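You operate a simulated robot arm through the tools that you are given. There is no shell and no other tool. Be economical: measure what you need, move in short steps, check, and stop when the job is done.

You are at the controls of a simulated robot arm. One attempt, no reset.

## Task
Wax the middle of the beech board's top.
Fine: lay the lid beside the tin; pad back on its mat, lid back on the tin. A coat counts when it lies all over at full strength: go over it till it gets no stronger.
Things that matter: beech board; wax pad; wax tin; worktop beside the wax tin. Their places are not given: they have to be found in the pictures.

It is judged by the outcome, as a careful person would: the job done as asked, and still so three seconds after it is handed in. It fails if anything else is knocked over, pushed out of place, dropped, spilled or broken. Lids that push on must go on centred and level and be pressed home; caps that screw on are set level and turned clockwise until they are tight.

## Robot
A 6-joint arm with a two-finger parallel gripper, fixed in place. Base frame: the origin is at the foot of the arm, x ahead of it, y to its left, z up; the work surface is at about z = 900. Lengths are in mm, angles in degrees, forces in N, time in s.
With the tool pointing down near the work surface it reaches from about 240 to 660 mm from the base axis. Its first joint turns from -66.0 to 66.0 degrees. Payload 2.9 kg.
Tool frame: the origin (TCP) lies between the finger pads and is the grasp point; the fingertips stand 30 mm ahead of it; z points along the fingers, y is the line along which they close. The gripper opens to 110 mm. The fingers are 20 mm wide and 10 mm thick; the gripper's body (48 by 112 mm) begins 55 mm behind the TCP.
Orientation is that of the tool frame in the base frame, as a unit quaternion [x, y, z, w]. With the fingers straight down and closing along the base's y, the tool's x points along the base's -x, its y along +y and its z along -z.

## Interface
- The arm moves only by the tool drive_tool. Its argument "moves" is a list of rows, each a list of 7 numbers: the shift along the tool's x, y, z in cm, then the turn, a rotation vector about the tool's x, y, z in degrees, then the opening, from 0 (shut) to 1 (fully open). In form: [[x, y, z, rx, ry, rz, grip], ...]. A call has 1 to 8 rows; each row is the pose to reach, as a shift and turn from the pose commanded when the call began, along the tool's axes at that moment. A row lasts 0.2 s, in which the tool goes at most 50 mm and 8.6 degrees; a call with a longer step from one row to the next is refused whole, and so is a gripper value outside its range. Where a pose cannot be reached the arm comes as near as it can. A force on the tool above 70 N (or 10 N above the force at the start of the call, whichever is more), or a blocked arm, ends the call early, and 0.2 s more pass. Each finger travels about 108 mm/s and halts on what it meets, pressing with about 31 N; the grip force reading is that of the motor and also rises with nothing between the fingers. The clock runs only during rows and for 0.2 s after the last one: add rows that repeat a pose to give the fingers time. It gives the time, the measured TCP pose, the force on the tool (base axes), the opening and the grip force at its end, in the units of the frame above (readings bear some noise), with the torque about the TCP (base axes, N m) and any sound that the robot's microphone picked up.
- Cameras (640 x 400 px; columns grow to the right, rows downward): "scene" is fixed at [71.5, 427.5, 1402.6]; the picture's right is [-0.87, -0.49, 0.00], its down [-0.21, 0.37, -0.91] and it looks along [0.45, -0.79, -0.42] (base axes); focal length 328 px, centre (320, 200). "wrist" rides on the gripper at [72, 17, -103] in the tool frame; the picture's right is [-0.23, 0.97, 0.00], its down [-0.76, -0.18, -0.62] and it looks along [-0.61, -0.14, 0.78] (tool axes); focal length 222 px, centre (320, 200).
- snapshot(camera): a new picture of that camera. It takes no simulated time.
- locate(camera, pixels): there is no depth. For up to 12 entries [column, row, z] of the newest picture of that camera ("zoom" is the newest enlarged one), the place [x, y] in the base frame at which the ray of that pixel passes the height z, good to about 2 mm, but the place of the scene camera against the robot may be out by one fixed shift of up to 12 mm in any direction. It takes no simulated time.
- enlarge(camera, box): a new picture of the part [left, top, right, bottom] of that camera's present view, enlarged. It takes no simulated time.
- job_done(): hands the job in; it is judged then, once.

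Keep the steps short. Do not move on a guess: measure, check each grasp and each placing, and mend mistakes. In all there are 80 turns and 34 pictures (those below and enlarged ones count). Leave the gripper open and the arm clear of the work at the hand-in unless told otherwise, and finish with a single line.

The tools are called after "Request:" as a command line: name --pt "numbers of a row" for each row, then --argument value for the rest, lists and objects as JSON in quotes. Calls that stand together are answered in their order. drive_tool: Moves the arm, as the interface text tells. Its arguments: {"type":"object","properties":{"moves":{"type":"array"}},"required":["moves"]} The other tools are called the same way: snapshot (camera) takes a picture; locate (camera, pixels) gives the place at which the rays of pixels pass given heights; enlarge (camera, box) takes an enlarged picture of a part of a camera's view; job_done () hands the job in.

At the start:

```text
time: 0.0
tcp_pos: [389.4, -202.1, 1190.7]
tcp_rot: [0.001, 1.0, 0.0, 0.001]
force: [0.0, -0.8, -0.3]
moment: [0.03, 0.0, -0.03]
grip_width: 110.1
grip_force: 0.0
```

scene: 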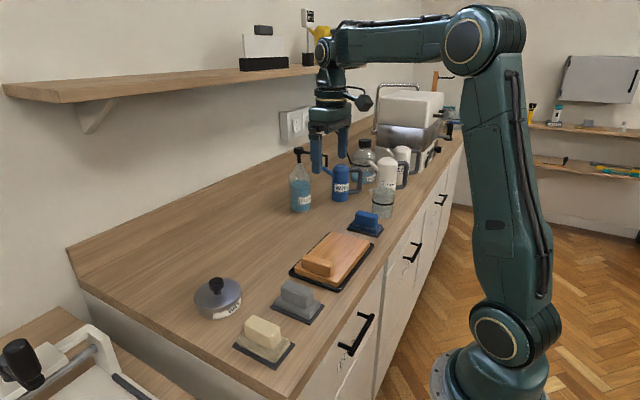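
wrist: 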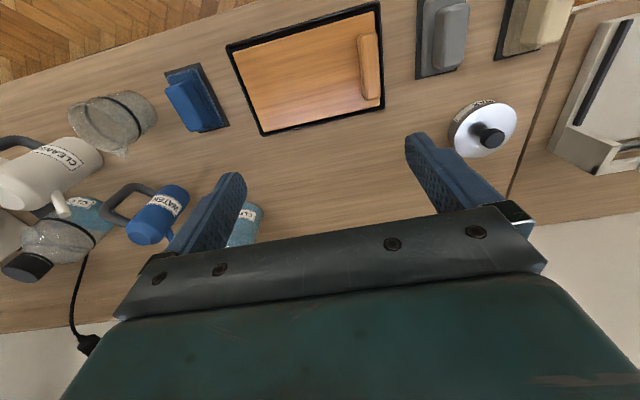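

I see a board with a wooden handle on it, three pads on mats (blue, grey, cream) and a lidded tin. I'll enlarge these to identify them.

Request:
enlarge --camera "scene" --box '[180, 200, 400, 370]'

Request:
enlarge --camera "wrist" --box '[360, 0, 600, 170]'

```text
2.35 times, centred on (290, 285) of scene
```

zoom: 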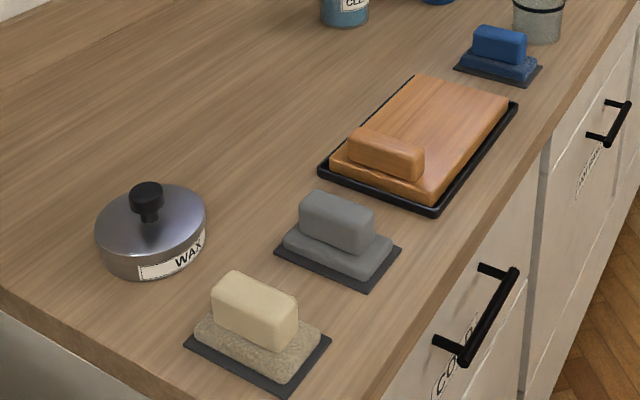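

```text
2.35 times, centred on (480, 85) of wrist
```

zoom: 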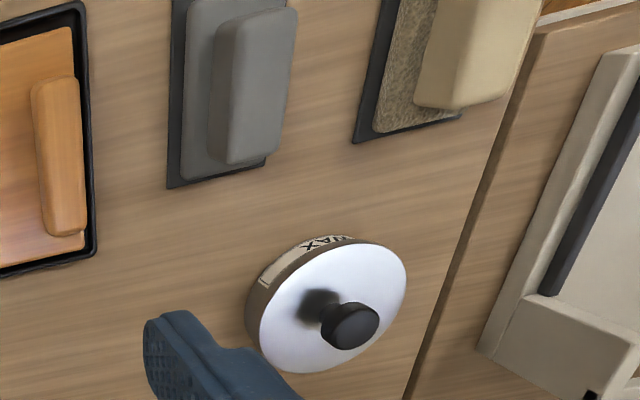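

I'll locate the main objects: tin, pads, board.

Request:
snapshot --camera "wrist"

Request:
locate --camera "wrist" --pixels '[[488, 138, 965], [453, 20, 950], [545, 15, 950], [230, 46, 905], [380, 2, 905], [384, 108, 905], [262, 136, 905], [368, 67, 945], [418, 77, 902], [495, 58, 902], [531, 50, 902], [464, 70, 902]]'

Request:
locate --camera "scene" --pixels '[[216, 284, 965], [298, 290, 945], [262, 330, 945], [289, 272, 905], [331, 234, 905], [383, 244, 905], [337, 291, 905]]'

```text
29 pictures are left
```

wrist: 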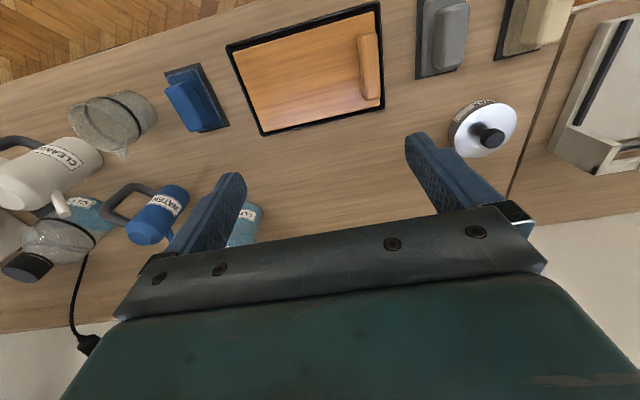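

```text
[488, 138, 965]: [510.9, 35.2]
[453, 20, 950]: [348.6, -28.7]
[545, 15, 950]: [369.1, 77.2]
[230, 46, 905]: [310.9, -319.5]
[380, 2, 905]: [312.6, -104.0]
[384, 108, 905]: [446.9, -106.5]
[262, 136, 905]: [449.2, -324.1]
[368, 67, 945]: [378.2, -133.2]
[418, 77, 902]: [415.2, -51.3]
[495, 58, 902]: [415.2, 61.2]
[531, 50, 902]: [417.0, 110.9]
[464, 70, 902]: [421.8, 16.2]
```

```text
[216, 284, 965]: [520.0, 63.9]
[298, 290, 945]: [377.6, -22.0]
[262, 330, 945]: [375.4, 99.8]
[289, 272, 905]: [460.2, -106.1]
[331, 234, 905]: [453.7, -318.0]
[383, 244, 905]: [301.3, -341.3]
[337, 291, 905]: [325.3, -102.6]
```

I'll move the hand over the tin and pads so the wrist camera sees them closer.

Request:
drive_tool --pt "1.2 4 0 0 0 0 1" --pt "2.4 8 0 0 0 0 1" --pt "3.6 12 0 0 0 0 1" --pt "4.8 16 0 0 0 0 1" --pt "6 20 0 0 0 0 1" --pt "7.2 24 0 0 0 0 1" --pt "8.4 28 0 0 0 0 1"

Request:
snapshot --camera "wrist"

```text
time: 1.6
tcp_pos: [304.3, 78.2, 1192.0]
tcp_rot: [0.0, 1.0, 0.0, 0.0]
force: [0.9, 0.4, 0.1]
moment: [0.0, 0.0, -0.01]
grip_width: 110.0
grip_force: 0.0
```

```text
28 pictures are left
```

wrist: 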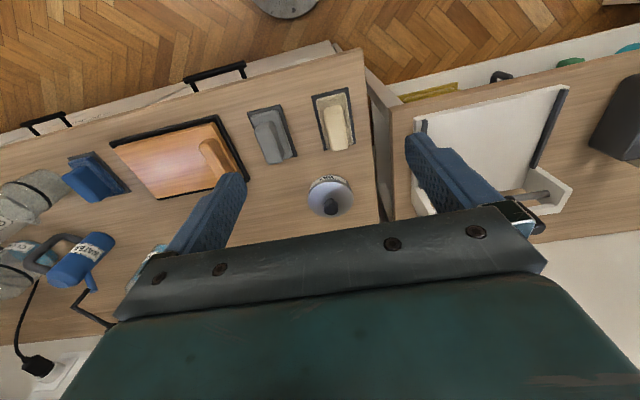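

I'll enlarge the pads and tin and locate them from here.

Request:
enlarge --camera "wrist" --box '[230, 80, 390, 230]'

Request:
locate --camera "wrist" --pixels '[[329, 207, 975], [312, 96, 902], [346, 88, 902], [355, 148, 902], [320, 152, 902], [248, 112, 902], [281, 105, 902], [296, 156, 902], [267, 164, 902]]'

```text
2.67 times, centred on (310, 155) of wrist
```

zoom: 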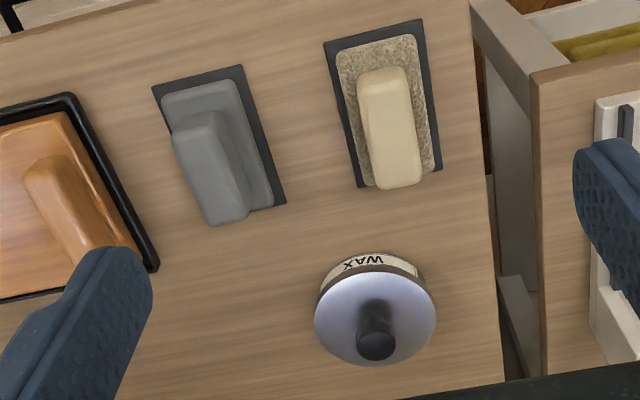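

```text
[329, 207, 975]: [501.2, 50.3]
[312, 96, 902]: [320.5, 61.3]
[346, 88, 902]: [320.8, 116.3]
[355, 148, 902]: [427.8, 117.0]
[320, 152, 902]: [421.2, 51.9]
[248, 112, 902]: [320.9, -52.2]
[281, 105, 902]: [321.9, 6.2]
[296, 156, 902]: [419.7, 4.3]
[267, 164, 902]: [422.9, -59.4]
```

The pad identity matters, so I'll take tighter views of all three.

Request:
enlarge --camera "scene" --box '[230, 270, 330, 370]'

Request:
enlarge --camera "scene" --box '[335, 195, 395, 245]'

```text
4.00 times, centred on (280, 320) of scene
```

zoom: 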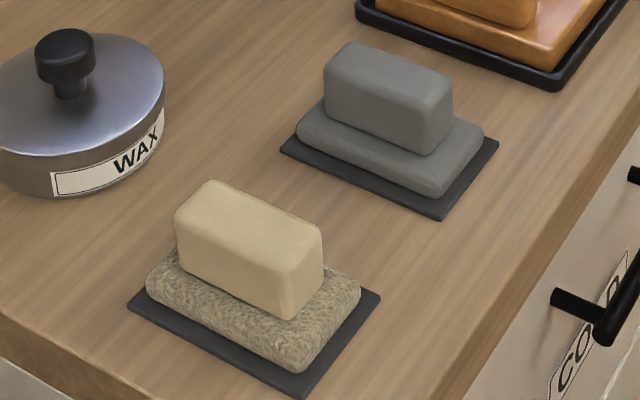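

```text
8.00 times, centred on (365, 220) of scene
```

zoom: 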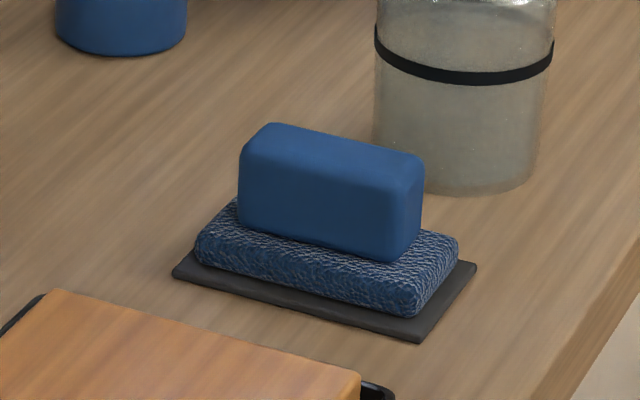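

The cream pad has the woolly sole, so it's the wax pad (the blue one is cloth, the grey one smooth). From two views the knob sits near (522, 46, 948). I'll go above it and check.

Request:
drive_tool --pt "-3.63 -0.53 2.5 0 0 0 1" --pt "-7.27 -1.07 5.0 0 0 0 1" --pt "-10.9 -1.6 7.6 0 0 0 0.8" --pt "-14.53 -2.13 10.1 0 0 0 0.6" --pt "-18.17 -2.67 12.6 0 0 0 0.5" --pt "-21.8 -3.2 15.2 0 0 0 0.5"

Request:
snapshot --camera "wrist"

```text
time: 3.0
tcp_pos: [519.4, 46.3, 1037.9]
tcp_rot: [0.001, 1.0, 0.0, 0.0]
force: [0.2, -0.5, -0.7]
moment: [-0.02, 0.01, 0.01]
grip_width: 55.1
grip_force: 0.1
```

```text
24 pictures are left
```

wrist: 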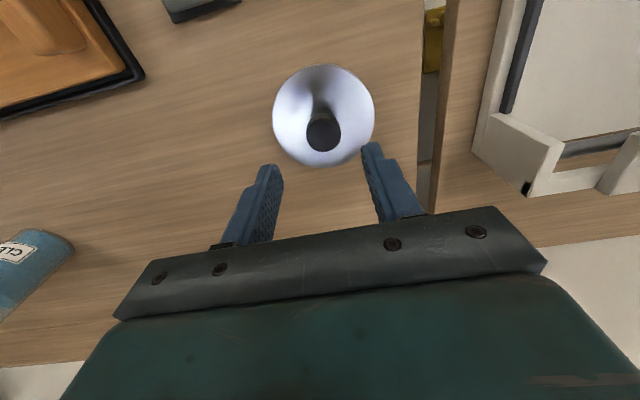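

Knob at (322,132); lid rim spans columns 272–375. Measuring.

Request:
locate --camera "wrist" --pixels '[[322, 134, 950], [322, 134, 960], [305, 132, 955], [341, 132, 955], [272, 118, 932], [375, 115, 932], [322, 65, 932], [326, 167, 932]]'

Request:
enlarge --camera "wrist" --box '[240, 40, 400, 190]'

Request:
enlarge --camera "scene" --box '[160, 230, 280, 340]'

```text
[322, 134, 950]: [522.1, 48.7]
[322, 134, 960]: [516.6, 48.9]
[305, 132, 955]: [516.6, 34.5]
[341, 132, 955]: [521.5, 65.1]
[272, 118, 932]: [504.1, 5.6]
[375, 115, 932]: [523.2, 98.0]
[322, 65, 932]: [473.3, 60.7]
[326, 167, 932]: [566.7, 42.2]
```

```text
2.67 times, centred on (320, 115) of wrist
```

zoom: 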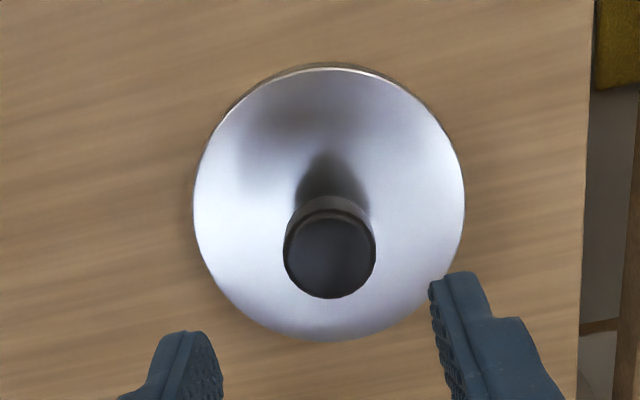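

```text
3.64 times, centred on (220, 285) of scene
```

zoom: 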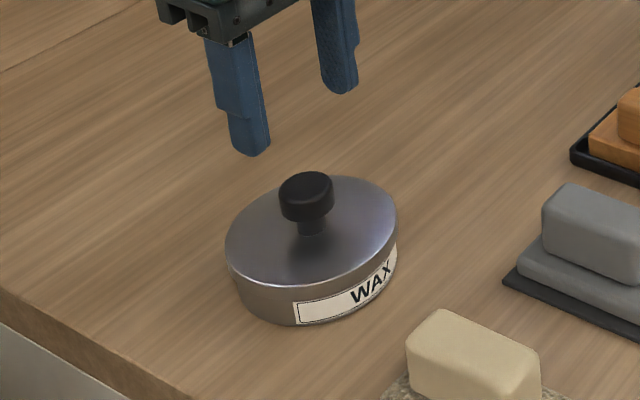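

The knob head is about 28 mm across at (520.5, 50), top near z 956. I'll centre and descend to TCP 969 with the fingers at 55 mm.

Request:
drive_tool --pt "-0.1 0.35 2.5 0 0 0 0.5" --pt "-0.1 0.35 5.0 0 0 0 0.5" --pt "-0.1 0.35 6.9 0 0 0 0.5" --pt "-0.1 0.35 6.9 0 0 0 0.5"

Request:
enlarge --camera "scene" --box '[160, 230, 280, 340]'

Request:
snapshot --camera "wrist"

```text
time: 4.0
tcp_pos: [523.1, 48.6, 969.3]
tcp_rot: [0.0, 1.0, 0.0, 0.001]
force: [0.8, -0.1, 0.2]
moment: [-0.03, 0.01, 0.01]
grip_width: 55.2
grip_force: 0.0
```

```text
3.64 times, centred on (220, 285) of scene
```

zoom: 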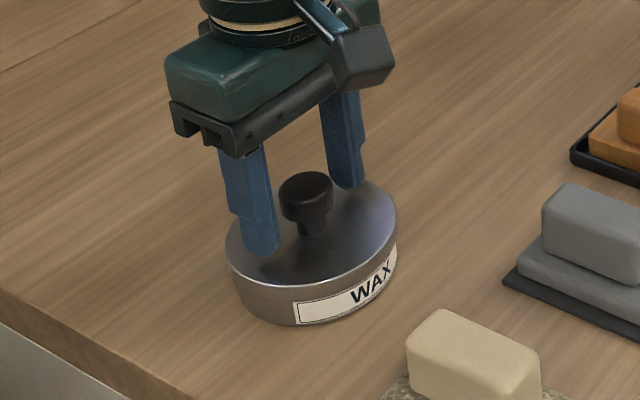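

```text
20 pictures are left
```

wrist: 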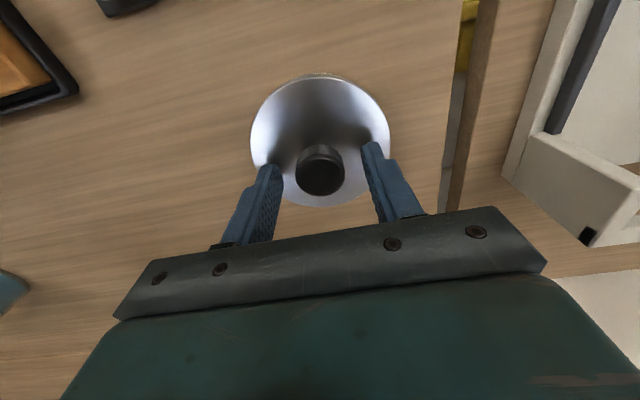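

Knob is centred between the fingertips (column 320). Closing on it.

Request:
drive_tool --pt "0 0 0 0 0 0 0.35" --pt "0 0 0 0 0 0 0.15" --pt "0 0 0 0 0 0 0.15" --pt "0 0 0 0 0 0 0.15"

```text
time: 5.0
tcp_pos: [523.9, 49.5, 970.3]
tcp_rot: [-0.001, 1.0, 0.0, 0.0]
force: [0.3, -0.3, -0.5]
moment: [-0.02, 0.01, -0.01]
grip_width: 27.4
grip_force: 31.1
heard: snap
```

Gripped at 27.4 mm (a snap was heard). Lifting slowly.

Request:
drive_tool --pt "0 0 -0.4 0 0 0 0.15" --pt "0 0 -0.8 0 0 0 0.15" --pt "0 0 -1.5 0 0 0 0.15" --pt "0 0 -3 0 0 0 0.15" --pt "0 0 -4.5 0 0 0 0.15"

Request:
enlarge --camera "scene" --box '[160, 220, 320, 340]'

```text
time: 6.2
tcp_pos: [523.6, 48.2, 1016.0]
tcp_rot: [0.0, 1.0, 0.0, 0.0]
force: [1.2, -1.0, -0.7]
moment: [0.0, -0.02, 0.01]
grip_width: 27.4
grip_force: 31.4
```

```text
3.33 times, centred on (240, 280) of scene
```

zoom: 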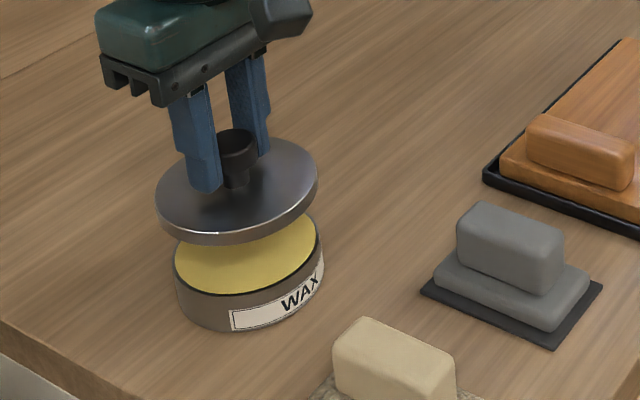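

Lid is off, wax visible. I'll carry it to the clear worktop beside the tin, at about (523, -77), and come down to just above the surface.

Request:
drive_tool --pt "0 -4.2 0 0 0 0 0.15" --pt "0 -8.4 0 0 0 0 0.15" --pt "0 -12.6 0 0 0 0 0.15" --pt "0 -12.6 3 0 0 0 0.15" --pt "0 -12.6 5.2 0 0 0 0.15" --pt "0 -12.6 5.2 0 0 0 0.15"

Request:
enlarge --camera "scene" --box '[160, 200, 320, 330]'

```text
time: 7.6
tcp_pos: [526.3, -77.6, 962.7]
tcp_rot: [-0.001, 1.0, -0.001, 0.0]
force: [-0.1, -0.1, -0.9]
moment: [0.03, -0.02, -0.02]
grip_width: 27.2
grip_force: 30.8
```

```text
3.08 times, centred on (240, 265) of scene
```

zoom: 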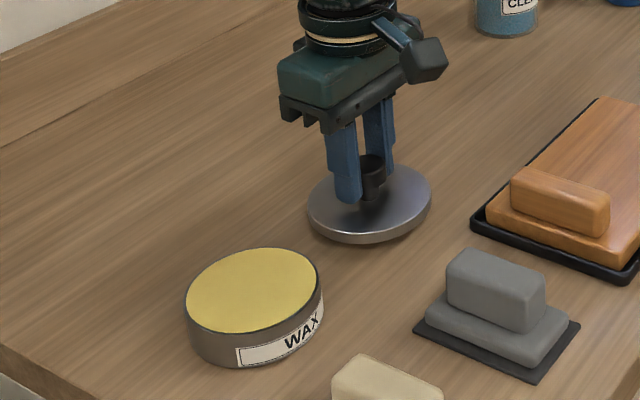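

Still a bit above the worktop, lowering gently.

Request:
drive_tool --pt "0 0 0.3 0 0 0 0.15" --pt "0 0 0.6 0 0 0 0.15" --pt "0 0 0.9 0 0 0 0.15"

```text
time: 8.4
tcp_pos: [524.5, -78.8, 955.1]
tcp_rot: [0.0, 1.0, 0.0, 0.0]
force: [-0.2, -1.0, -0.4]
moment: [0.01, 0.02, 0.01]
grip_width: 27.7
grip_force: 30.8
```

Request:
drive_tool --pt "0 0 0.2 0 0 0 0.15" --pt "0 0 0.4 0 0 0 0.15" --pt "0 0 0.6 0 0 0 0.15"

```text
time: 9.2
tcp_pos: [524.5, -78.2, 948.0]
tcp_rot: [0.0, 1.0, 0.0, 0.0]
force: [0.7, -0.9, -0.6]
moment: [-0.03, 0.03, 0.02]
grip_width: 27.4
grip_force: 30.8
```

No contact yet; a bit lower again.

Request:
drive_tool --pt "0 0 0.15 0 0 0 0.15" --pt "0 0 0.3 0 0 0 0.15"

Request:
enlarge --camera "scene" --box '[220, 220, 300, 270]'

```text
time: 9.8
tcp_pos: [524.6, -77.4, 945.6]
tcp_rot: [0.0, 1.0, 0.0, 0.001]
force: [-0.1, 2.3, 4.7]
moment: [-0.09, 0.1, -0.02]
grip_width: 27.1
grip_force: 31.1
```

```text
8.00 times, centred on (260, 245) of scene
```

zoom: 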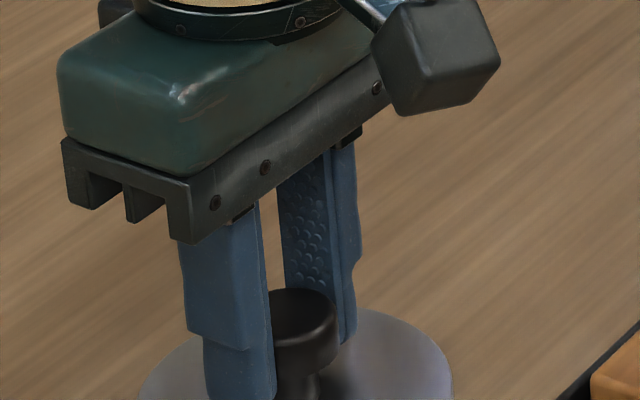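

Contact (4.7 N). Releasing and lifting straight up.

Request:
drive_tool --pt "0 0 0 0 0 0 0.3" --pt "0 0 0 0 0 0 0.5" --pt "0 0 0 0 0 0 0.5" --pt "0 0 -4 0 0 0 0.5" --pt "0 0 -8.5 0 0 0 0.5" --pt "0 0 -13 0 0 0 0.5"

Request:
snapshot --camera "scene"

```text
time: 11.2
tcp_pos: [523.4, -77.0, 1070.7]
tcp_rot: [0.0, 1.0, 0.0, 0.0]
force: [0.3, -0.6, 0.7]
moment: [0.0, -0.03, 0.01]
grip_width: 55.1
grip_force: 0.1
```

```text
16 pictures are left
```

scene: 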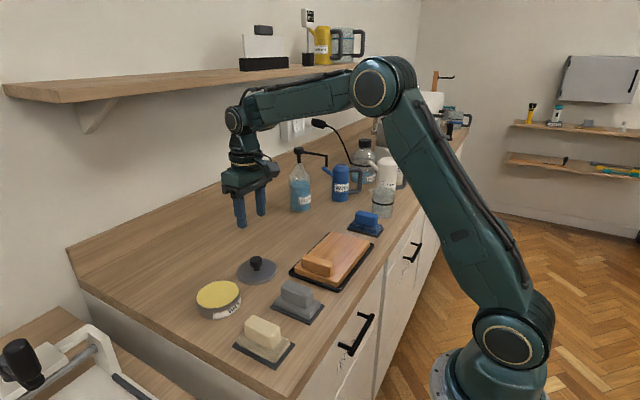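

Lid lies flat beside the tin. Now above the cream pad.

Request:
drive_tool --pt "3.0 3.26 0 0 0 0 0.6" --pt "6 6.5 0 0 0 0 0.6" --pt "9 9.8 0 0 0 0 0.6" --pt "12 13 0 0 0 0 0.6" --pt "15.1 16.3 1 0 0 0 0.6" --pt "15.1 16.3 2 0 0 0 0.6"

Request:
snapshot --camera "wrist"

```text
time: 12.6
tcp_pos: [370.7, 87.8, 1054.9]
tcp_rot: [0.0, 1.0, 0.0, 0.0]
force: [-0.3, 0.6, -0.4]
moment: [0.0, 0.03, -0.02]
grip_width: 66.0
grip_force: 0.0
```

```text
15 pictures are left
```

wrist: 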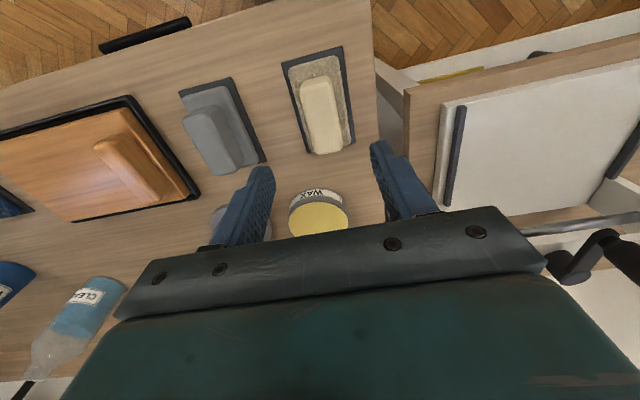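

Measuring the handle's top and sole.

Request:
locate --camera "wrist" --pixels '[[303, 84, 947], [334, 79, 947], [343, 147, 947], [312, 154, 947], [282, 64, 902], [341, 47, 902], [355, 143, 902], [306, 152, 902], [322, 115, 947], [292, 212, 925], [349, 210, 925]]'

Request:
enlarge --camera "wrist" --box '[270, 40, 370, 160]'

```text
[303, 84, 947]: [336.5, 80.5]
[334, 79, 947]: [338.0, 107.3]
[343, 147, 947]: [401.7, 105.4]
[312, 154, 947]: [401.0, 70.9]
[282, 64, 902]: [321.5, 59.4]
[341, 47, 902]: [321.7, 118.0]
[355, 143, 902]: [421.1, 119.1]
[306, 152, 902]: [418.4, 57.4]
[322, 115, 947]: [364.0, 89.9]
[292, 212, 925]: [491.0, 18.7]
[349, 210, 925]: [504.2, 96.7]
```

```text
3.33 times, centred on (320, 100) of wrist
```

zoom: 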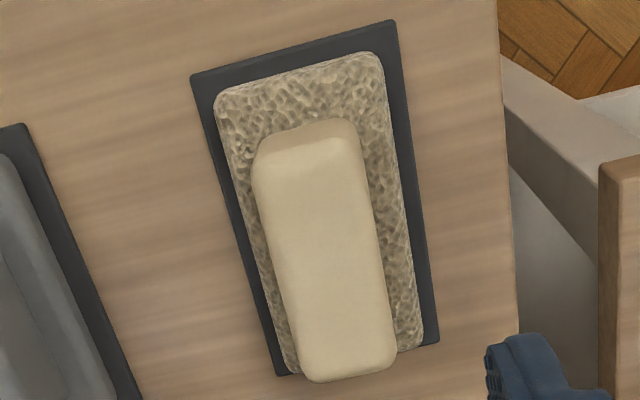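

Handle centre about (369, 89), long along x, about 28 mm wide. Descending to TCP z ≈ 958 with fingers straddling it.

Request:
drive_tool --pt "0.15 0.1 4 0 0 0 0.6" --pt "0.15 0.1 8 0 0 0 0.6" --pt "0.15 0.1 9.7 0 0 0 0.6" --pt "0.15 0.1 9.7 0 0 0 0.6"

Request:
enlarge --camera "scene" --box '[210, 260, 310, 370]'

```text
time: 13.6
tcp_pos: [369.7, 85.3, 958.7]
tcp_rot: [0.0, 1.0, 0.0, 0.0]
force: [-0.6, -0.5, -0.5]
moment: [-0.03, 0.01, 0.05]
grip_width: 66.1
grip_force: 0.0
```

```text
3.64 times, centred on (260, 315) of scene
```

zoom: 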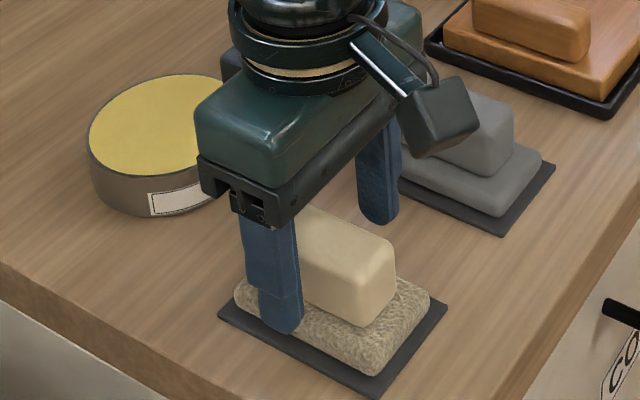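

Straddling properly. Closing on the handle.

Request:
drive_tool --pt "0 0 0 0 0 0 0.4" --pt "0 0 0 0 0 0 0.15" --pt "0 0 0 0 0 0 0.15" --pt "0 0 0 0 0 0 0.15"

Request:
snapshot --camera "wrist"

```text
time: 14.6
tcp_pos: [370.2, 86.2, 958.7]
tcp_rot: [0.0, 1.0, 0.0, 0.0]
force: [-0.2, 0.8, 0.2]
moment: [0.01, -0.02, -0.01]
grip_width: 29.5
grip_force: 31.5
```

```text
12 pictures are left
```

wrist: 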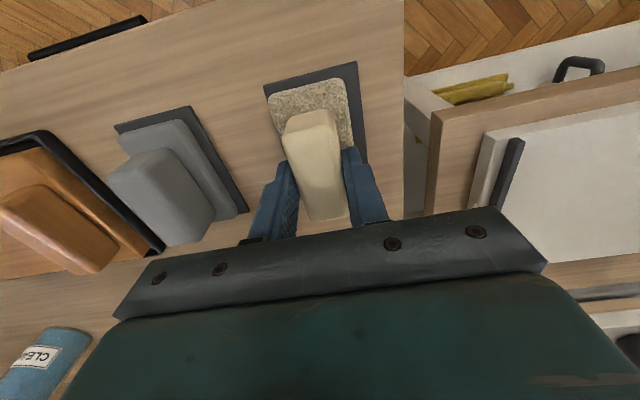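

Gripped (29.5 mm). Lifting, carrying over the tin and stopping ~20 mm above the wax.

Request:
drive_tool --pt "0 0 -2 0 0 0 0.15" --pt "0 0 -5.5 0 0 0 0.15" --pt "-3.8 -0.9 -7 0 0 0 0.15" --pt "-7.6 -1.9 -7 0 0 0 0.15" --pt "-11.4 -2.9 -7 0 0 0 0.15" --pt "-15.25 -3.8 -7 0 0 0 0.15" --pt "-15.25 -3.8 -4.5 0 0 0 0.15" --pt "-15.25 -3.8 -4.5 0 0 0 0.15"

Request:
enlarge --camera "scene" --box '[160, 220, 320, 340]'

```text
time: 16.4
tcp_pos: [523.6, 51.0, 1000.6]
tcp_rot: [0.0, 1.0, 0.0, 0.0]
force: [-0.1, 0.3, -0.2]
moment: [0.0, -0.01, -0.01]
grip_width: 29.2
grip_force: 30.6
```

```text
3.33 times, centred on (240, 280) of scene
```

zoom: 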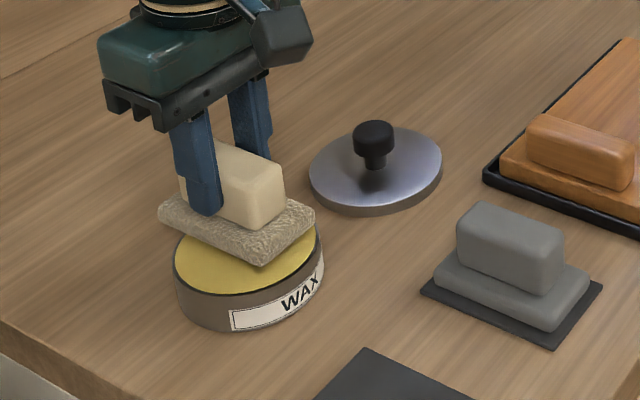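

Wax is flush with the rim. Lowering in small steps until touch.

Request:
drive_tool --pt "0 0 0.6 0 0 0 0.15" --pt "0 0 1.2 0 0 0 0.15"

```text
time: 17.0
tcp_pos: [522.7, 49.7, 991.1]
tcp_rot: [0.0, 1.0, 0.0, -0.001]
force: [0.5, -0.5, -0.7]
moment: [-0.03, 0.01, -0.01]
grip_width: 29.3
grip_force: 30.5
```

Request:
drive_tool --pt "0 0 0.2 0 0 0 0.15" --pt "0 0 0.4 0 0 0 0.15" --pt "0 0 0.4 0 0 0 0.15"

```text
time: 17.8
tcp_pos: [524.1, 49.3, 987.2]
tcp_rot: [0.0, 1.0, -0.001, -0.001]
force: [-0.2, 0.0, 0.0]
moment: [0.01, 0.02, -0.02]
grip_width: 29.1
grip_force: 31.2
```

Request:
drive_tool --pt "0 0 0.2 0 0 0 0.15" --pt "0 0 0.4 0 0 0 0.15" --pt "0 0 0.4 0 0 0 0.15"

```text
time: 18.6
tcp_pos: [524.4, 48.7, 984.1]
tcp_rot: [0.0, 1.0, 0.0, 0.001]
force: [-3.5, 1.5, 13.6]
moment: [-0.05, 0.4, -0.03]
grip_width: 29.2
grip_force: 31.2
```

Contact at 13.6 N on the wax. Hold and dab again, then lift clear.

Request:
drive_tool --pt "0 0 0 0 0 0 0.15" --pt "0 0 0 0 0 0 0.15" --pt "0 0 -0.6 0 0 0 0.15" --pt "0 0 0 0 0 0 0.15" --pt "0 0 0 0 0 0 0.15" --pt "0 0 -2 0 0 0 0.15" --pt "0 0 -5 0 0 0 0.15"

Request:
snapshot --camera "scene"

```text
time: 20.2
tcp_pos: [523.8, 48.6, 1034.0]
tcp_rot: [0.0, 1.0, 0.0, 0.001]
force: [-0.7, 0.0, -0.4]
moment: [-0.03, 0.0, -0.02]
grip_width: 29.2
grip_force: 31.2
```

```text
10 pictures are left
```

scene: 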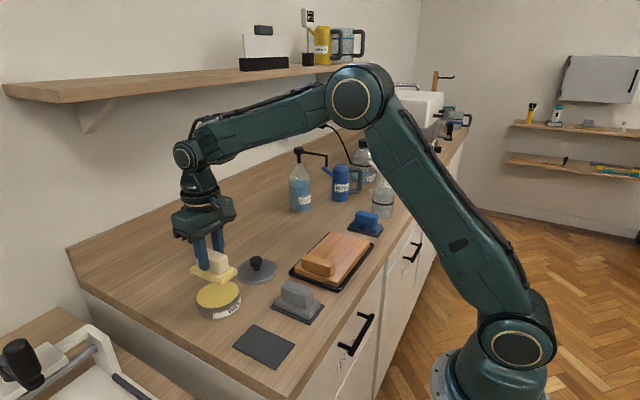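

The sole turned yellow: it's charged with wax. Now over the board, raised, for a look.

Request:
drive_tool --pt "2 -3.5 -1.5 0 0 0 0.15" --pt "4 -7 -3 0 0 0 0.15" --pt "6.2 -10.7 -4 0 0 0 0.15" --pt "8.4 -14.4 -4 0 0 0 0.15" --pt "10.6 -18.1 -4 0 0 0 0.15" --pt "12.6 -21.7 -4 0 0 0 0.15" --pt "14.4 -25 -4 0 0 0 0.15" --pt "14.4 -25 -4 0 0 0 0.15"

Request:
snapshot --camera "wrist"

```text
time: 22.0
tcp_pos: [380.4, -200.9, 1070.9]
tcp_rot: [0.0, 1.0, 0.0, 0.0]
force: [0.3, 0.3, -0.7]
moment: [0.03, -0.02, 0.01]
grip_width: 29.3
grip_force: 30.7
```

```text
9 pictures are left
```

wrist: 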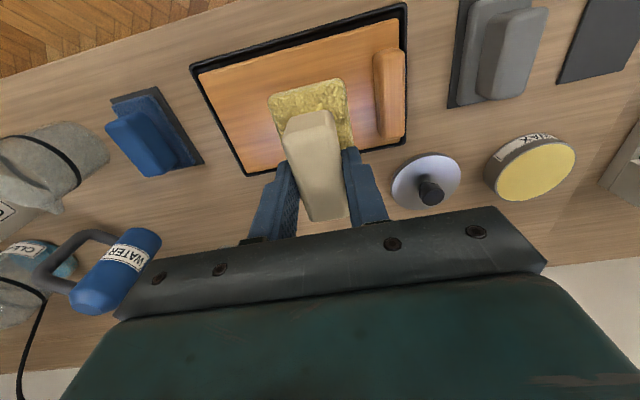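

Board top visible: corners near (199,74), (401,17), (247,173). Measuring it and the block.

Request:
locate --camera "wrist" --pixels '[[199, 74, 922], [401, 17, 922], [247, 173, 922], [404, 141, 922], [190, 67, 905], [406, 3, 905], [246, 177, 905], [404, 147, 905], [373, 52, 925], [385, 138, 925], [404, 50, 940], [404, 136, 940]]'

Request:
enlarge --camera "wrist" --box '[180, 0, 430, 190]'

```text
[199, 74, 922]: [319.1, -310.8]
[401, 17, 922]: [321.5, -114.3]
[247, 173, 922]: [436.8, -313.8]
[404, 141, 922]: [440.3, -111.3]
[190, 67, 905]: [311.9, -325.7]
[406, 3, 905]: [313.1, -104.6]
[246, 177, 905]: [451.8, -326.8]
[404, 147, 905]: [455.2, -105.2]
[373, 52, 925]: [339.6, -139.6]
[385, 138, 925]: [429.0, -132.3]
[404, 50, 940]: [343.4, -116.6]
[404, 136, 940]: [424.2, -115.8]
```

```text
2.11 times, centred on (305, 95) of wrist
```

zoom: 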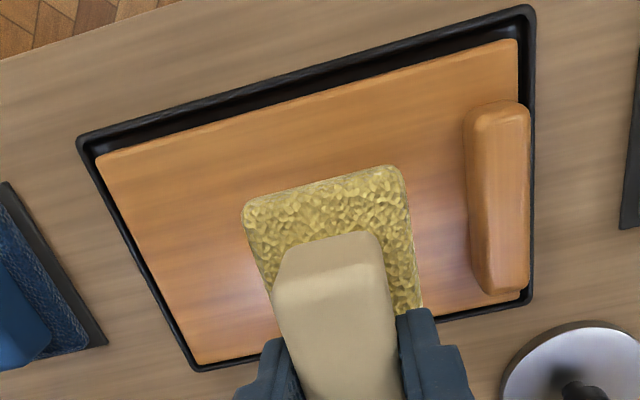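

Board top spans x 320–438, y −312 to −113, block inner face at y ≈ −140; centre (379, −213). I'll lower the pad over the centre.

Request:
drive_tool --pt "0.1 -1.5 3 0 0 0 0.15" --pt "0.1 -1.5 6 0 0 0 0.15" --pt "0.1 -1.5 8 0 0 0 0.15" --pt "0.1 -1.5 8 0 0 0 0.15"

```text
time: 23.0
tcp_pos: [376.5, -216.6, 992.9]
tcp_rot: [0.0, 1.0, 0.0, 0.0]
force: [-0.9, 0.4, -1.4]
moment: [0.01, -0.06, 0.0]
grip_width: 29.4
grip_force: 30.9
```

Not touching yet; on down in small steps.

Request:
drive_tool --pt "-0.2 0 0.4 0 0 0 0.15" --pt "-0.2 0 0.8 0 0 0 0.15" --pt "-0.2 0 1.0 0 0 0 0.15" --pt "-0.2 0 1.0 0 0 0 0.15"

```text
time: 24.0
tcp_pos: [377.9, -216.2, 983.5]
tcp_rot: [0.0, 1.0, 0.0, 0.0]
force: [1.0, 1.0, 0.0]
moment: [0.0, 0.02, 0.02]
grip_width: 29.1
grip_force: 31.3
```

Request:
drive_tool --pt "0 0 0.2 0 0 0 0.15" --pt "0 0 0.4 0 0 0 0.15" --pt "0 0 0.4 0 0 0 0.15"

```text
time: 24.8
tcp_pos: [380.5, -216.4, 978.8]
tcp_rot: [0.0, 1.0, 0.0, 0.0]
force: [-0.6, 0.2, -1.2]
moment: [0.02, -0.02, 0.02]
grip_width: 29.6
grip_force: 30.9
```

Request:
drive_tool --pt "0 0 0.15 0 0 0 0.15" --pt "0 0 0.3 0 0 0 0.15" --pt "0 0 0.3 0 0 0 0.15"

```text
time: 25.6
tcp_pos: [379.3, -215.8, 976.3]
tcp_rot: [-0.001, 1.0, 0.0, 0.0]
force: [-1.9, 0.0, 3.1]
moment: [0.01, -0.04, -0.04]
grip_width: 29.3
grip_force: 31.2
```

Touching the board (3 N). Press 1 mm more and stroke along y.

Request:
drive_tool --pt "0 0 0.1 0 0 0 0.15" --pt "0 -2 0.1 0 0 0 0.15" --pt "0 -4 0.1 0 0 0 0.15" --pt "0 -6 0.1 0 0 0 0.15" --pt "0 -4 0.1 0 0 0 0.15" --pt "0 -2 0.1 0 0 0 0.15" --pt "0 0 0.1 0 0 0 0.15" --pt "0 0 0.1 0 0 0 0.15"

```text
time: 27.4
tcp_pos: [383.1, -219.7, 975.6]
tcp_rot: [0.001, 1.0, -0.001, 0.003]
force: [-3.5, -14.5, 34.3]
moment: [-0.34, 0.38, 0.0]
grip_width: 29.8
grip_force: 31.2
```

Force is higher than wanted (34 N); ease off by 1 mm... check then look.

Request:
drive_tool --pt "0 0 -0.08 0 0 0 0.15" --pt "0 0 -0.08 0 0 0 0.15"

Request:
enlarge --camera "scene" --box '[270, 210, 410, 310]'

```text
time: 28.0
tcp_pos: [382.7, -217.9, 976.7]
tcp_rot: [-0.001, 1.0, 0.0, 0.002]
force: [5.3, -8.8, 19.8]
moment: [-0.29, -0.43, -0.08]
grip_width: 29.3
grip_force: 30.6
```

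```text
4.00 times, centred on (340, 260) of scene
```

zoom: 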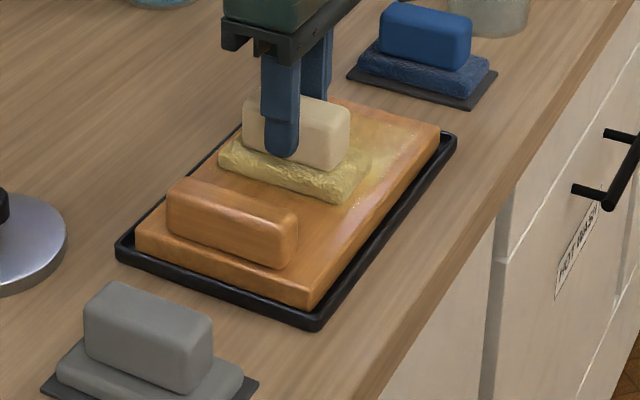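

Wax is going on (yellowish sheen). Ease slightly and stroke towards the block and back at different x.

Request:
drive_tool --pt "0.8 1.7 -0.04 0 0 0 0.15" --pt "0.8 3.4 -0.04 0 0 0 0.15" --pt "0.8 1.4 -0.04 0 0 0 0.15" --pt "0.8 -0.6 -0.04 0 0 0 0.15" --pt "0.8 -2.6 -0.04 0 0 0 0.15" --pt "0.8 -4.6 -0.04 0 0 0 0.15" --pt "0.8 -6.2 -0.04 0 0 0 0.15" --pt "0 -6.2 -0.04 0 0 0 0.15"

Request:
drive_tool --pt "-0.8 1.6 0 0 0 0 0.15" --pt "-0.8 3.6 0 0 0 0 0.15" --pt "-0.8 5.6 0 0 0 0 0.15" --pt "-0.8 7.6 0 0 0 0 0.15" --pt "-0.8 9.6 0 0 0 0 0.15" --pt "0 9.6 0 0 0 0 0.15" --pt "0 7.6 0 0 0 0 0.15" --pt "0 5.6 0 0 0 0 0.15"

```text
time: 29.8
tcp_pos: [380.8, -279.3, 975.0]
tcp_rot: [0.003, 1.0, 0.0, -0.001]
force: [-1.5, -1.8, 3.8]
moment: [-0.13, -0.11, -0.06]
grip_width: 29.2
grip_force: 31.2
```

```text
time: 31.6
tcp_pos: [381.2, -224.2, 975.3]
tcp_rot: [0.0, 1.0, 0.0, -0.001]
force: [-0.4, -1.6, -0.9]
moment: [-0.02, -0.02, 0.01]
grip_width: 28.9
grip_force: 30.6
```

Now force is about zero; press down a little and continue.

Request:
drive_tool --pt "0 0 0.05 0 0 0 0.15" --pt "0 0 0.1 0 0 0 0.15" --pt "0 0 0.1 0 0 0 0.15"

```text
time: 32.4
tcp_pos: [380.9, -221.8, 975.3]
tcp_rot: [0.0, 1.0, 0.0, 0.0]
force: [0.1, -0.3, 0.0]
moment: [0.01, 0.01, 0.0]
grip_width: 29.2
grip_force: 31.0
```

Request:
drive_tool --pt "0 0 0.1 0 0 0 0.15" --pt "0 0 0.15 0 0 0 0.15" --pt "0 0 0.15 0 0 0 0.15"

```text
time: 33.2
tcp_pos: [382.7, -223.1, 975.2]
tcp_rot: [0.001, 1.0, 0.0, 0.0]
force: [-6.1, 6.7, 27.1]
moment: [0.28, 0.51, 0.02]
grip_width: 29.2
grip_force: 30.5
```

Good contact (27 N); ease 0.4 mm and sweep fully, both ways.

Request:
drive_tool --pt "0.6 1.8 -0.04 0 0 0 0.15" --pt "0.6 3.6 -0.04 0 0 0 0.15" --pt "0 3.8 -0.04 0 0 0 0.15" --pt "0 1.8 -0.04 0 0 0 0.15" --pt "0 -0.2 -0.04 0 0 0 0.15" --pt "0 -2.2 -0.04 0 0 0 0.15" --pt "0 -4.2 -0.04 0 0 0 0.15" --pt "0 -5.4 -0.04 0 0 0 0.15"

Request:
drive_tool --pt "-0.7 0 0 0 0 0 0.15" --pt "-0.7 2 0 0 0 0 0.15" --pt "-0.7 4 0 0 0 0 0.15" --pt "-0.7 6 0 0 0 0 0.15" --pt "-0.7 8 0 0 0 0 0.15" --pt "-0.7 9.3 0 0 0 0 0.15" --pt "0.7 9.3 0 0 0 0 0.15" --pt "0.7 7.3 0 0 0 0 0.15"

Request:
drive_tool --pt "0 -2 0 0 0 0 0.15" --pt "0 -4 0 0 0 0 0.15" --pt "0 -6 0 0 0 0 0.15" --pt "0 -7.3 0 0 0 0 0.15" --pt "-0.7 -6 0 0 0 0 0.15" --pt "-0.7 -4 0 0 0 0 0.15" --pt "-0.7 -2 0 0 0 0 0.15" --pt "-0.7 0 0 0 0 0 0.15"

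```text
time: 35.0
tcp_pos: [381.5, -275.5, 975.5]
tcp_rot: [-0.001, 1.0, 0.0, 0.0]
force: [2.3, 11.6, 23.1]
moment: [0.37, -0.15, 0.0]
grip_width: 29.1
grip_force: 30.6
```

```text
time: 36.8
tcp_pos: [373.5, -200.9, 975.4]
tcp_rot: [-0.002, 1.0, 0.001, 0.0]
force: [0.9, 15.5, 29.9]
moment: [0.52, -0.54, 0.25]
grip_width: 29.3
grip_force: 30.9
```

```text
time: 38.6
tcp_pos: [382.6, -203.4, 974.9]
tcp_rot: [0.001, 1.0, -0.001, 0.001]
force: [-1.8, -11.9, 27.2]
moment: [-0.32, 0.36, 0.18]
grip_width: 29.5
grip_force: 30.7
```

Good rubbing force throughout. Lift up and away to inspect the coat.

Request:
drive_tool --pt "0 0 -2 0 0 0 0.15" --pt "0 0 -5 0 0 0 0.15" --pt "0 4 -7 0 0 0 0.15" --pt "0 8 -8 0 0 0 0.15" --pt "0 12 -8 0 0 0 0.15" --pt "0 12 -8 0 0 0 0.15"

Request:
enlarge --camera "wrist" --box '[20, 0, 340, 200]'

```text
time: 40.0
tcp_pos: [380.5, -84.5, 1055.0]
tcp_rot: [0.0, 1.0, -0.001, 0.0]
force: [-0.5, -0.1, -0.5]
moment: [-0.02, -0.01, 0.03]
grip_width: 29.2
grip_force: 31.0
```

```text
2.00 times, centred on (180, 100) of wrist
```

zoom: 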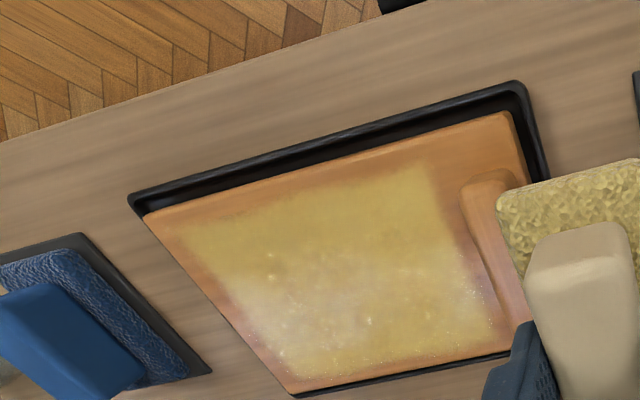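

A coat lies over the whole middle. To be sure it's at full strength, I'll go over it again and compare.

Request:
drive_tool --pt "0 -4 0 0 0 0 0.15" --pt "0 -8 0 0 0 0 0.15" --pt "0 -12 1 0 0 0 0.15" --pt "0 -12 5 0 0 0 0.15" --pt "0 -12 7.5 0 0 0 0.15" --pt "0 -12 7.9 0 0 0 0.15" --pt "0 -12 8 0 0 0 0.15"

```text
time: 41.6
tcp_pos: [380.3, -203.2, 974.3]
tcp_rot: [0.0, 1.0, 0.0, 0.0]
force: [-4.4, 0.5, 11.7]
moment: [0.07, -0.06, 0.04]
grip_width: 29.3
grip_force: 30.3
```

Request:
drive_tool --pt "0.6 1.8 0.04 0 0 0 0.15" --pt "0.6 0 0.04 0 0 0 0.15" --pt "0.6 -2 0.04 0 0 0 0.15" --pt "0.6 -4 0.04 0 0 0 0.15" --pt "0.6 -6 0.04 0 0 0 0.15" --pt "0.6 -7.4 0.04 0 0 0 0.15" --pt "-0.6 -7.4 0.04 0 0 0 0.15" --pt "-0.6 -5.6 0.04 0 0 0 0.15"

Request:
drive_tool --pt "0 2 0 0 0 0 0.15" --pt "0 4 0 0 0 0 0.15" --pt "0 6 0 0 0 0 0.15" --pt "0 7.4 0 0 0 0 0.15" --pt "0.6 7.4 0 0 0 0 0.15" --pt "0.6 5.6 0 0 0 0 0.15" --pt "0.6 3.6 0 0 0 0 0.15" --pt "0.6 1.6 0 0 0 0 0.15"

Request:
drive_tool --pt "0 -1.8 0 0 0 0 0.15" --pt "0 -3.4 0 0 0 0 0.15" --pt "0 -1.6 0 0 0 0 0.15" --pt "0 0.4 0 0 0 0 0.15" --pt "0 2.4 0 0 0 0 0.15" --pt "0 4.4 0 0 0 0 0.15" --pt "0 5.8 0 0 0 0 0.15" --pt "0 4 0 0 0 0 0.15"

```text
time: 43.4
tcp_pos: [386.7, -261.7, 975.2]
tcp_rot: [0.002, 1.0, -0.003, 0.003]
force: [0.0, -11.1, 21.2]
moment: [-0.28, 0.68, 0.29]
grip_width: 29.3
grip_force: 30.7
```

```text
time: 45.2
tcp_pos: [380.9, -242.7, 975.0]
tcp_rot: [0.0, 1.0, 0.001, -0.002]
force: [0.1, 6.0, 10.4]
moment: [0.18, -0.53, 0.26]
grip_width: 29.3
grip_force: 30.9
```

```text
time: 47.0
tcp_pos: [379.4, -201.0, 974.6]
tcp_rot: [-0.002, 1.0, -0.001, 0.0]
force: [-0.3, 7.1, 14.0]
moment: [0.2, -0.04, 0.02]
grip_width: 29.0
grip_force: 31.0
```

Lift and inspect from the same place as before.

Request:
drive_tool --pt "0 0 -2 0 0 0 0.15" --pt "0 0 -5 0 0 0 0.15" --pt "0 4 -7 0 0 0 0.15" --pt "0 8 -8 0 0 0 0.15" --pt "0 11.8 -8 0 0 0 0.15" --pt "0 11.8 -8 0 0 0 0.15"

Request:
enlarge --camera "wrist" --box '[20, 0, 340, 200]'

```text
time: 48.4
tcp_pos: [382.8, -84.7, 1056.5]
tcp_rot: [-0.001, 1.0, 0.0, 0.0]
force: [0.9, 0.3, -0.2]
moment: [-0.03, 0.01, 0.03]
grip_width: 29.3
grip_force: 30.8
```

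```text
2.00 times, centred on (180, 100) of wrist
```

zoom: 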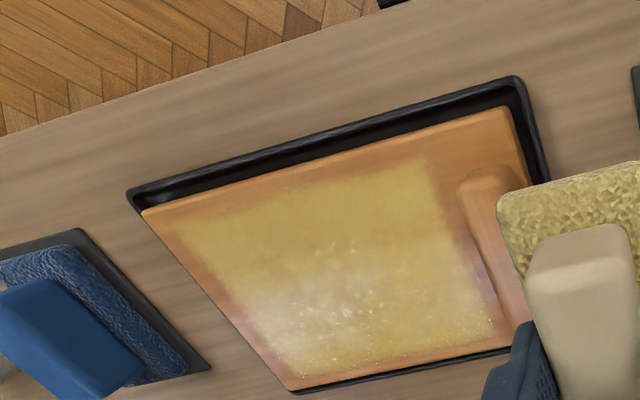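

Nearly unchanged. One more full round to confirm that it no longer gets stronger.

Request:
drive_tool --pt "0.1 -4 0 0 0 0 0.15" --pt "0.1 -8 0 0 0 0 0.15" --pt "0.1 -11.8 1 0 0 0 0.15" --pt "0.1 -11.8 5 0 0 0 0.15" --pt "0.1 -11.8 7.5 0 0 0 0.15" --pt "0.1 -11.8 7.9 0 0 0 0.15" --pt "0.1 -11.8 8.02 0 0 0 0.15"

Request:
drive_tool --pt "0.5 1.8 0.03 0 0 0 0.15" --pt "0.5 0 0.03 0 0 0 0.15" --pt "0.5 -2 0.03 0 0 0 0.15" --pt "0.5 -4 0.03 0 0 0 0.15" --pt "0.5 -6 0.03 0 0 0 0.15" --pt "0.5 -7.4 0.03 0 0 0 0.15" --pt "-0.5 -7.4 0.03 0 0 0 0.15" --pt "-0.5 -5.6 0.03 0 0 0 0.15"

Request:
drive_tool --pt "0 2 0 0 0 0 0.15" --pt "0 4 0 0 0 0 0.15" --pt "0 6 0 0 0 0 0.15" --pt "0 7.4 0 0 0 0 0.15" --pt "0.5 7.4 0 0 0 0 0.15" --pt "0.5 5.6 0 0 0 0 0.15" --pt "0.5 3.6 0 0 0 0 0.15" --pt "0.5 1.6 0 0 0 0 0.15"

Request:
drive_tool --pt "0 -1.8 0 0 0 0 0.15" --pt "0 -3.4 0 0 0 0 0.15" --pt "0 -1.6 0 0 0 0 0.15" --pt "0 0.4 0 0 0 0 0.15" --pt "0 2.4 0 0 0 0 0.15" --pt "0 4.4 0 0 0 0 0.15" --pt "0 5.8 0 0 0 0 0.15" --pt "0 4 0 0 0 0 0.15"

Request:
drive_tool --pt "0 0 -2 0 0 0 0.15" --pt "0 0 -5 0 0 0 0.15" --pt "0 4 -7 0 0 0 0.15" --pt "0 8 -8 0 0 0 0.15" --pt "0 11.8 -8 0 0 0 0.15" --pt "0 11.8 -8 0 0 0 0.15"

Request:
enlarge --camera "wrist" --box '[20, 0, 340, 200]'

```text
time: 50.0
tcp_pos: [380.4, -202.7, 974.9]
tcp_rot: [0.0, 1.0, 0.0, 0.0]
force: [0.2, -0.2, 2.6]
moment: [0.01, 0.09, 0.0]
grip_width: 29.3
grip_force: 31.0
```

```text
time: 51.8
tcp_pos: [385.7, -261.0, 973.6]
tcp_rot: [0.002, 1.0, -0.003, 0.003]
force: [1.9, -12.2, 24.2]
moment: [-0.3, 0.57, 0.34]
grip_width: 29.5
grip_force: 30.9
```

```text
time: 53.6
tcp_pos: [379.4, -243.4, 973.9]
tcp_rot: [-0.001, 1.0, 0.0, 0.001]
force: [-1.2, 16.8, 36.7]
moment: [0.65, -0.07, -0.05]
grip_width: 29.1
grip_force: 30.8
```

```text
time: 55.4
tcp_pos: [381.1, -198.4, 972.7]
tcp_rot: [-0.004, 1.0, 0.002, 0.001]
force: [1.3, 18.2, 32.1]
moment: [0.54, -0.49, 0.24]
grip_width: 29.3
grip_force: 31.3
```

```text
time: 56.8
tcp_pos: [382.3, -83.3, 1057.7]
tcp_rot: [0.001, 1.0, 0.0, -0.001]
force: [0.5, 0.0, 0.4]
moment: [0.01, 0.01, 0.0]
grip_width: 29.3
grip_force: 30.9
```

```text
2.00 times, centred on (180, 100) of wrist
```

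zoom: 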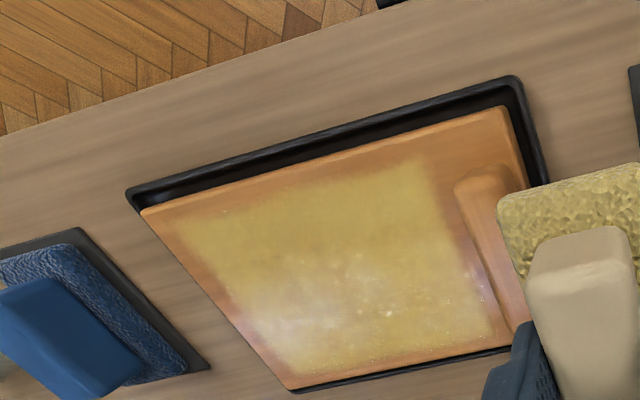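

Coat is even and no stronger than before. Now take the pad back over its mat, stopping ~25 mm above.

Request:
drive_tool --pt "0.2 4 0 0 0 0 0.15" --pt "0.4 8 0 0 0 0 0.15" --pt "0.6 12 0 0 0 0 0.15" --pt "0.85 15.5 0 0 0 0 0.15" --pt "0.85 17.2 2 0 0 0 0.15" --pt "0.85 17.2 5 0 0 0 0.15" --pt "0.85 17.2 7 0 0 0 0.15" --pt "0.85 17.2 7 0 0 0 0.15"

Request:
snapshot --camera "wrist"

```text
time: 58.6
tcp_pos: [370.3, 86.2, 980.2]
tcp_rot: [0.0, 1.0, 0.0, 0.0]
force: [0.8, 0.0, -0.4]
moment: [0.0, 0.02, 0.0]
grip_width: 29.4
grip_force: 31.3
```

```text
3 pictures are left
```

wrist: 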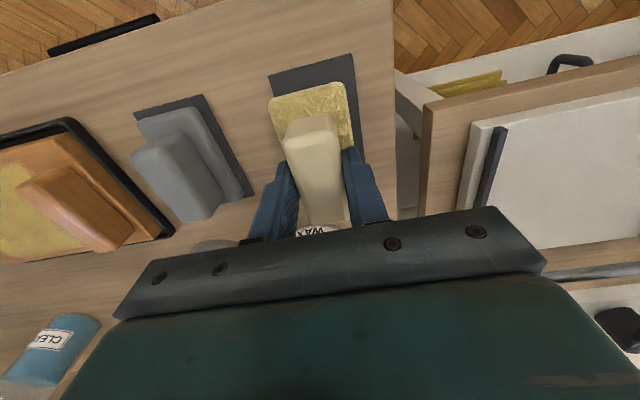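

Pose matches the pick-up pose exactly. Lowering 18 mm, then feel.

Request:
drive_tool --pt "0 0 0.8 0 0 0 0.15" --pt "0 0 1.6 0 0 0 0.15" --pt "0 0 1.9 0 0 0 0.15" --pt "0 0 1.9 0 0 0 0.15"

```text
time: 59.6
tcp_pos: [370.9, 87.1, 963.3]
tcp_rot: [0.0, 1.0, 0.0, 0.0]
force: [0.2, 0.4, -0.7]
moment: [-0.01, 0.02, -0.01]
grip_width: 29.2
grip_force: 30.9
```

Request:
drive_tool --pt "0 0 0.2 0 0 0 0.15" --pt "0 0 0.4 0 0 0 0.15" --pt "0 0 0.4 0 0 0 0.15"

```text
time: 60.4
tcp_pos: [371.4, 86.0, 959.1]
tcp_rot: [0.0, 1.0, 0.0, 0.0]
force: [-0.1, -0.6, -0.2]
moment: [-0.04, -0.01, 0.01]
grip_width: 29.4
grip_force: 31.3
```

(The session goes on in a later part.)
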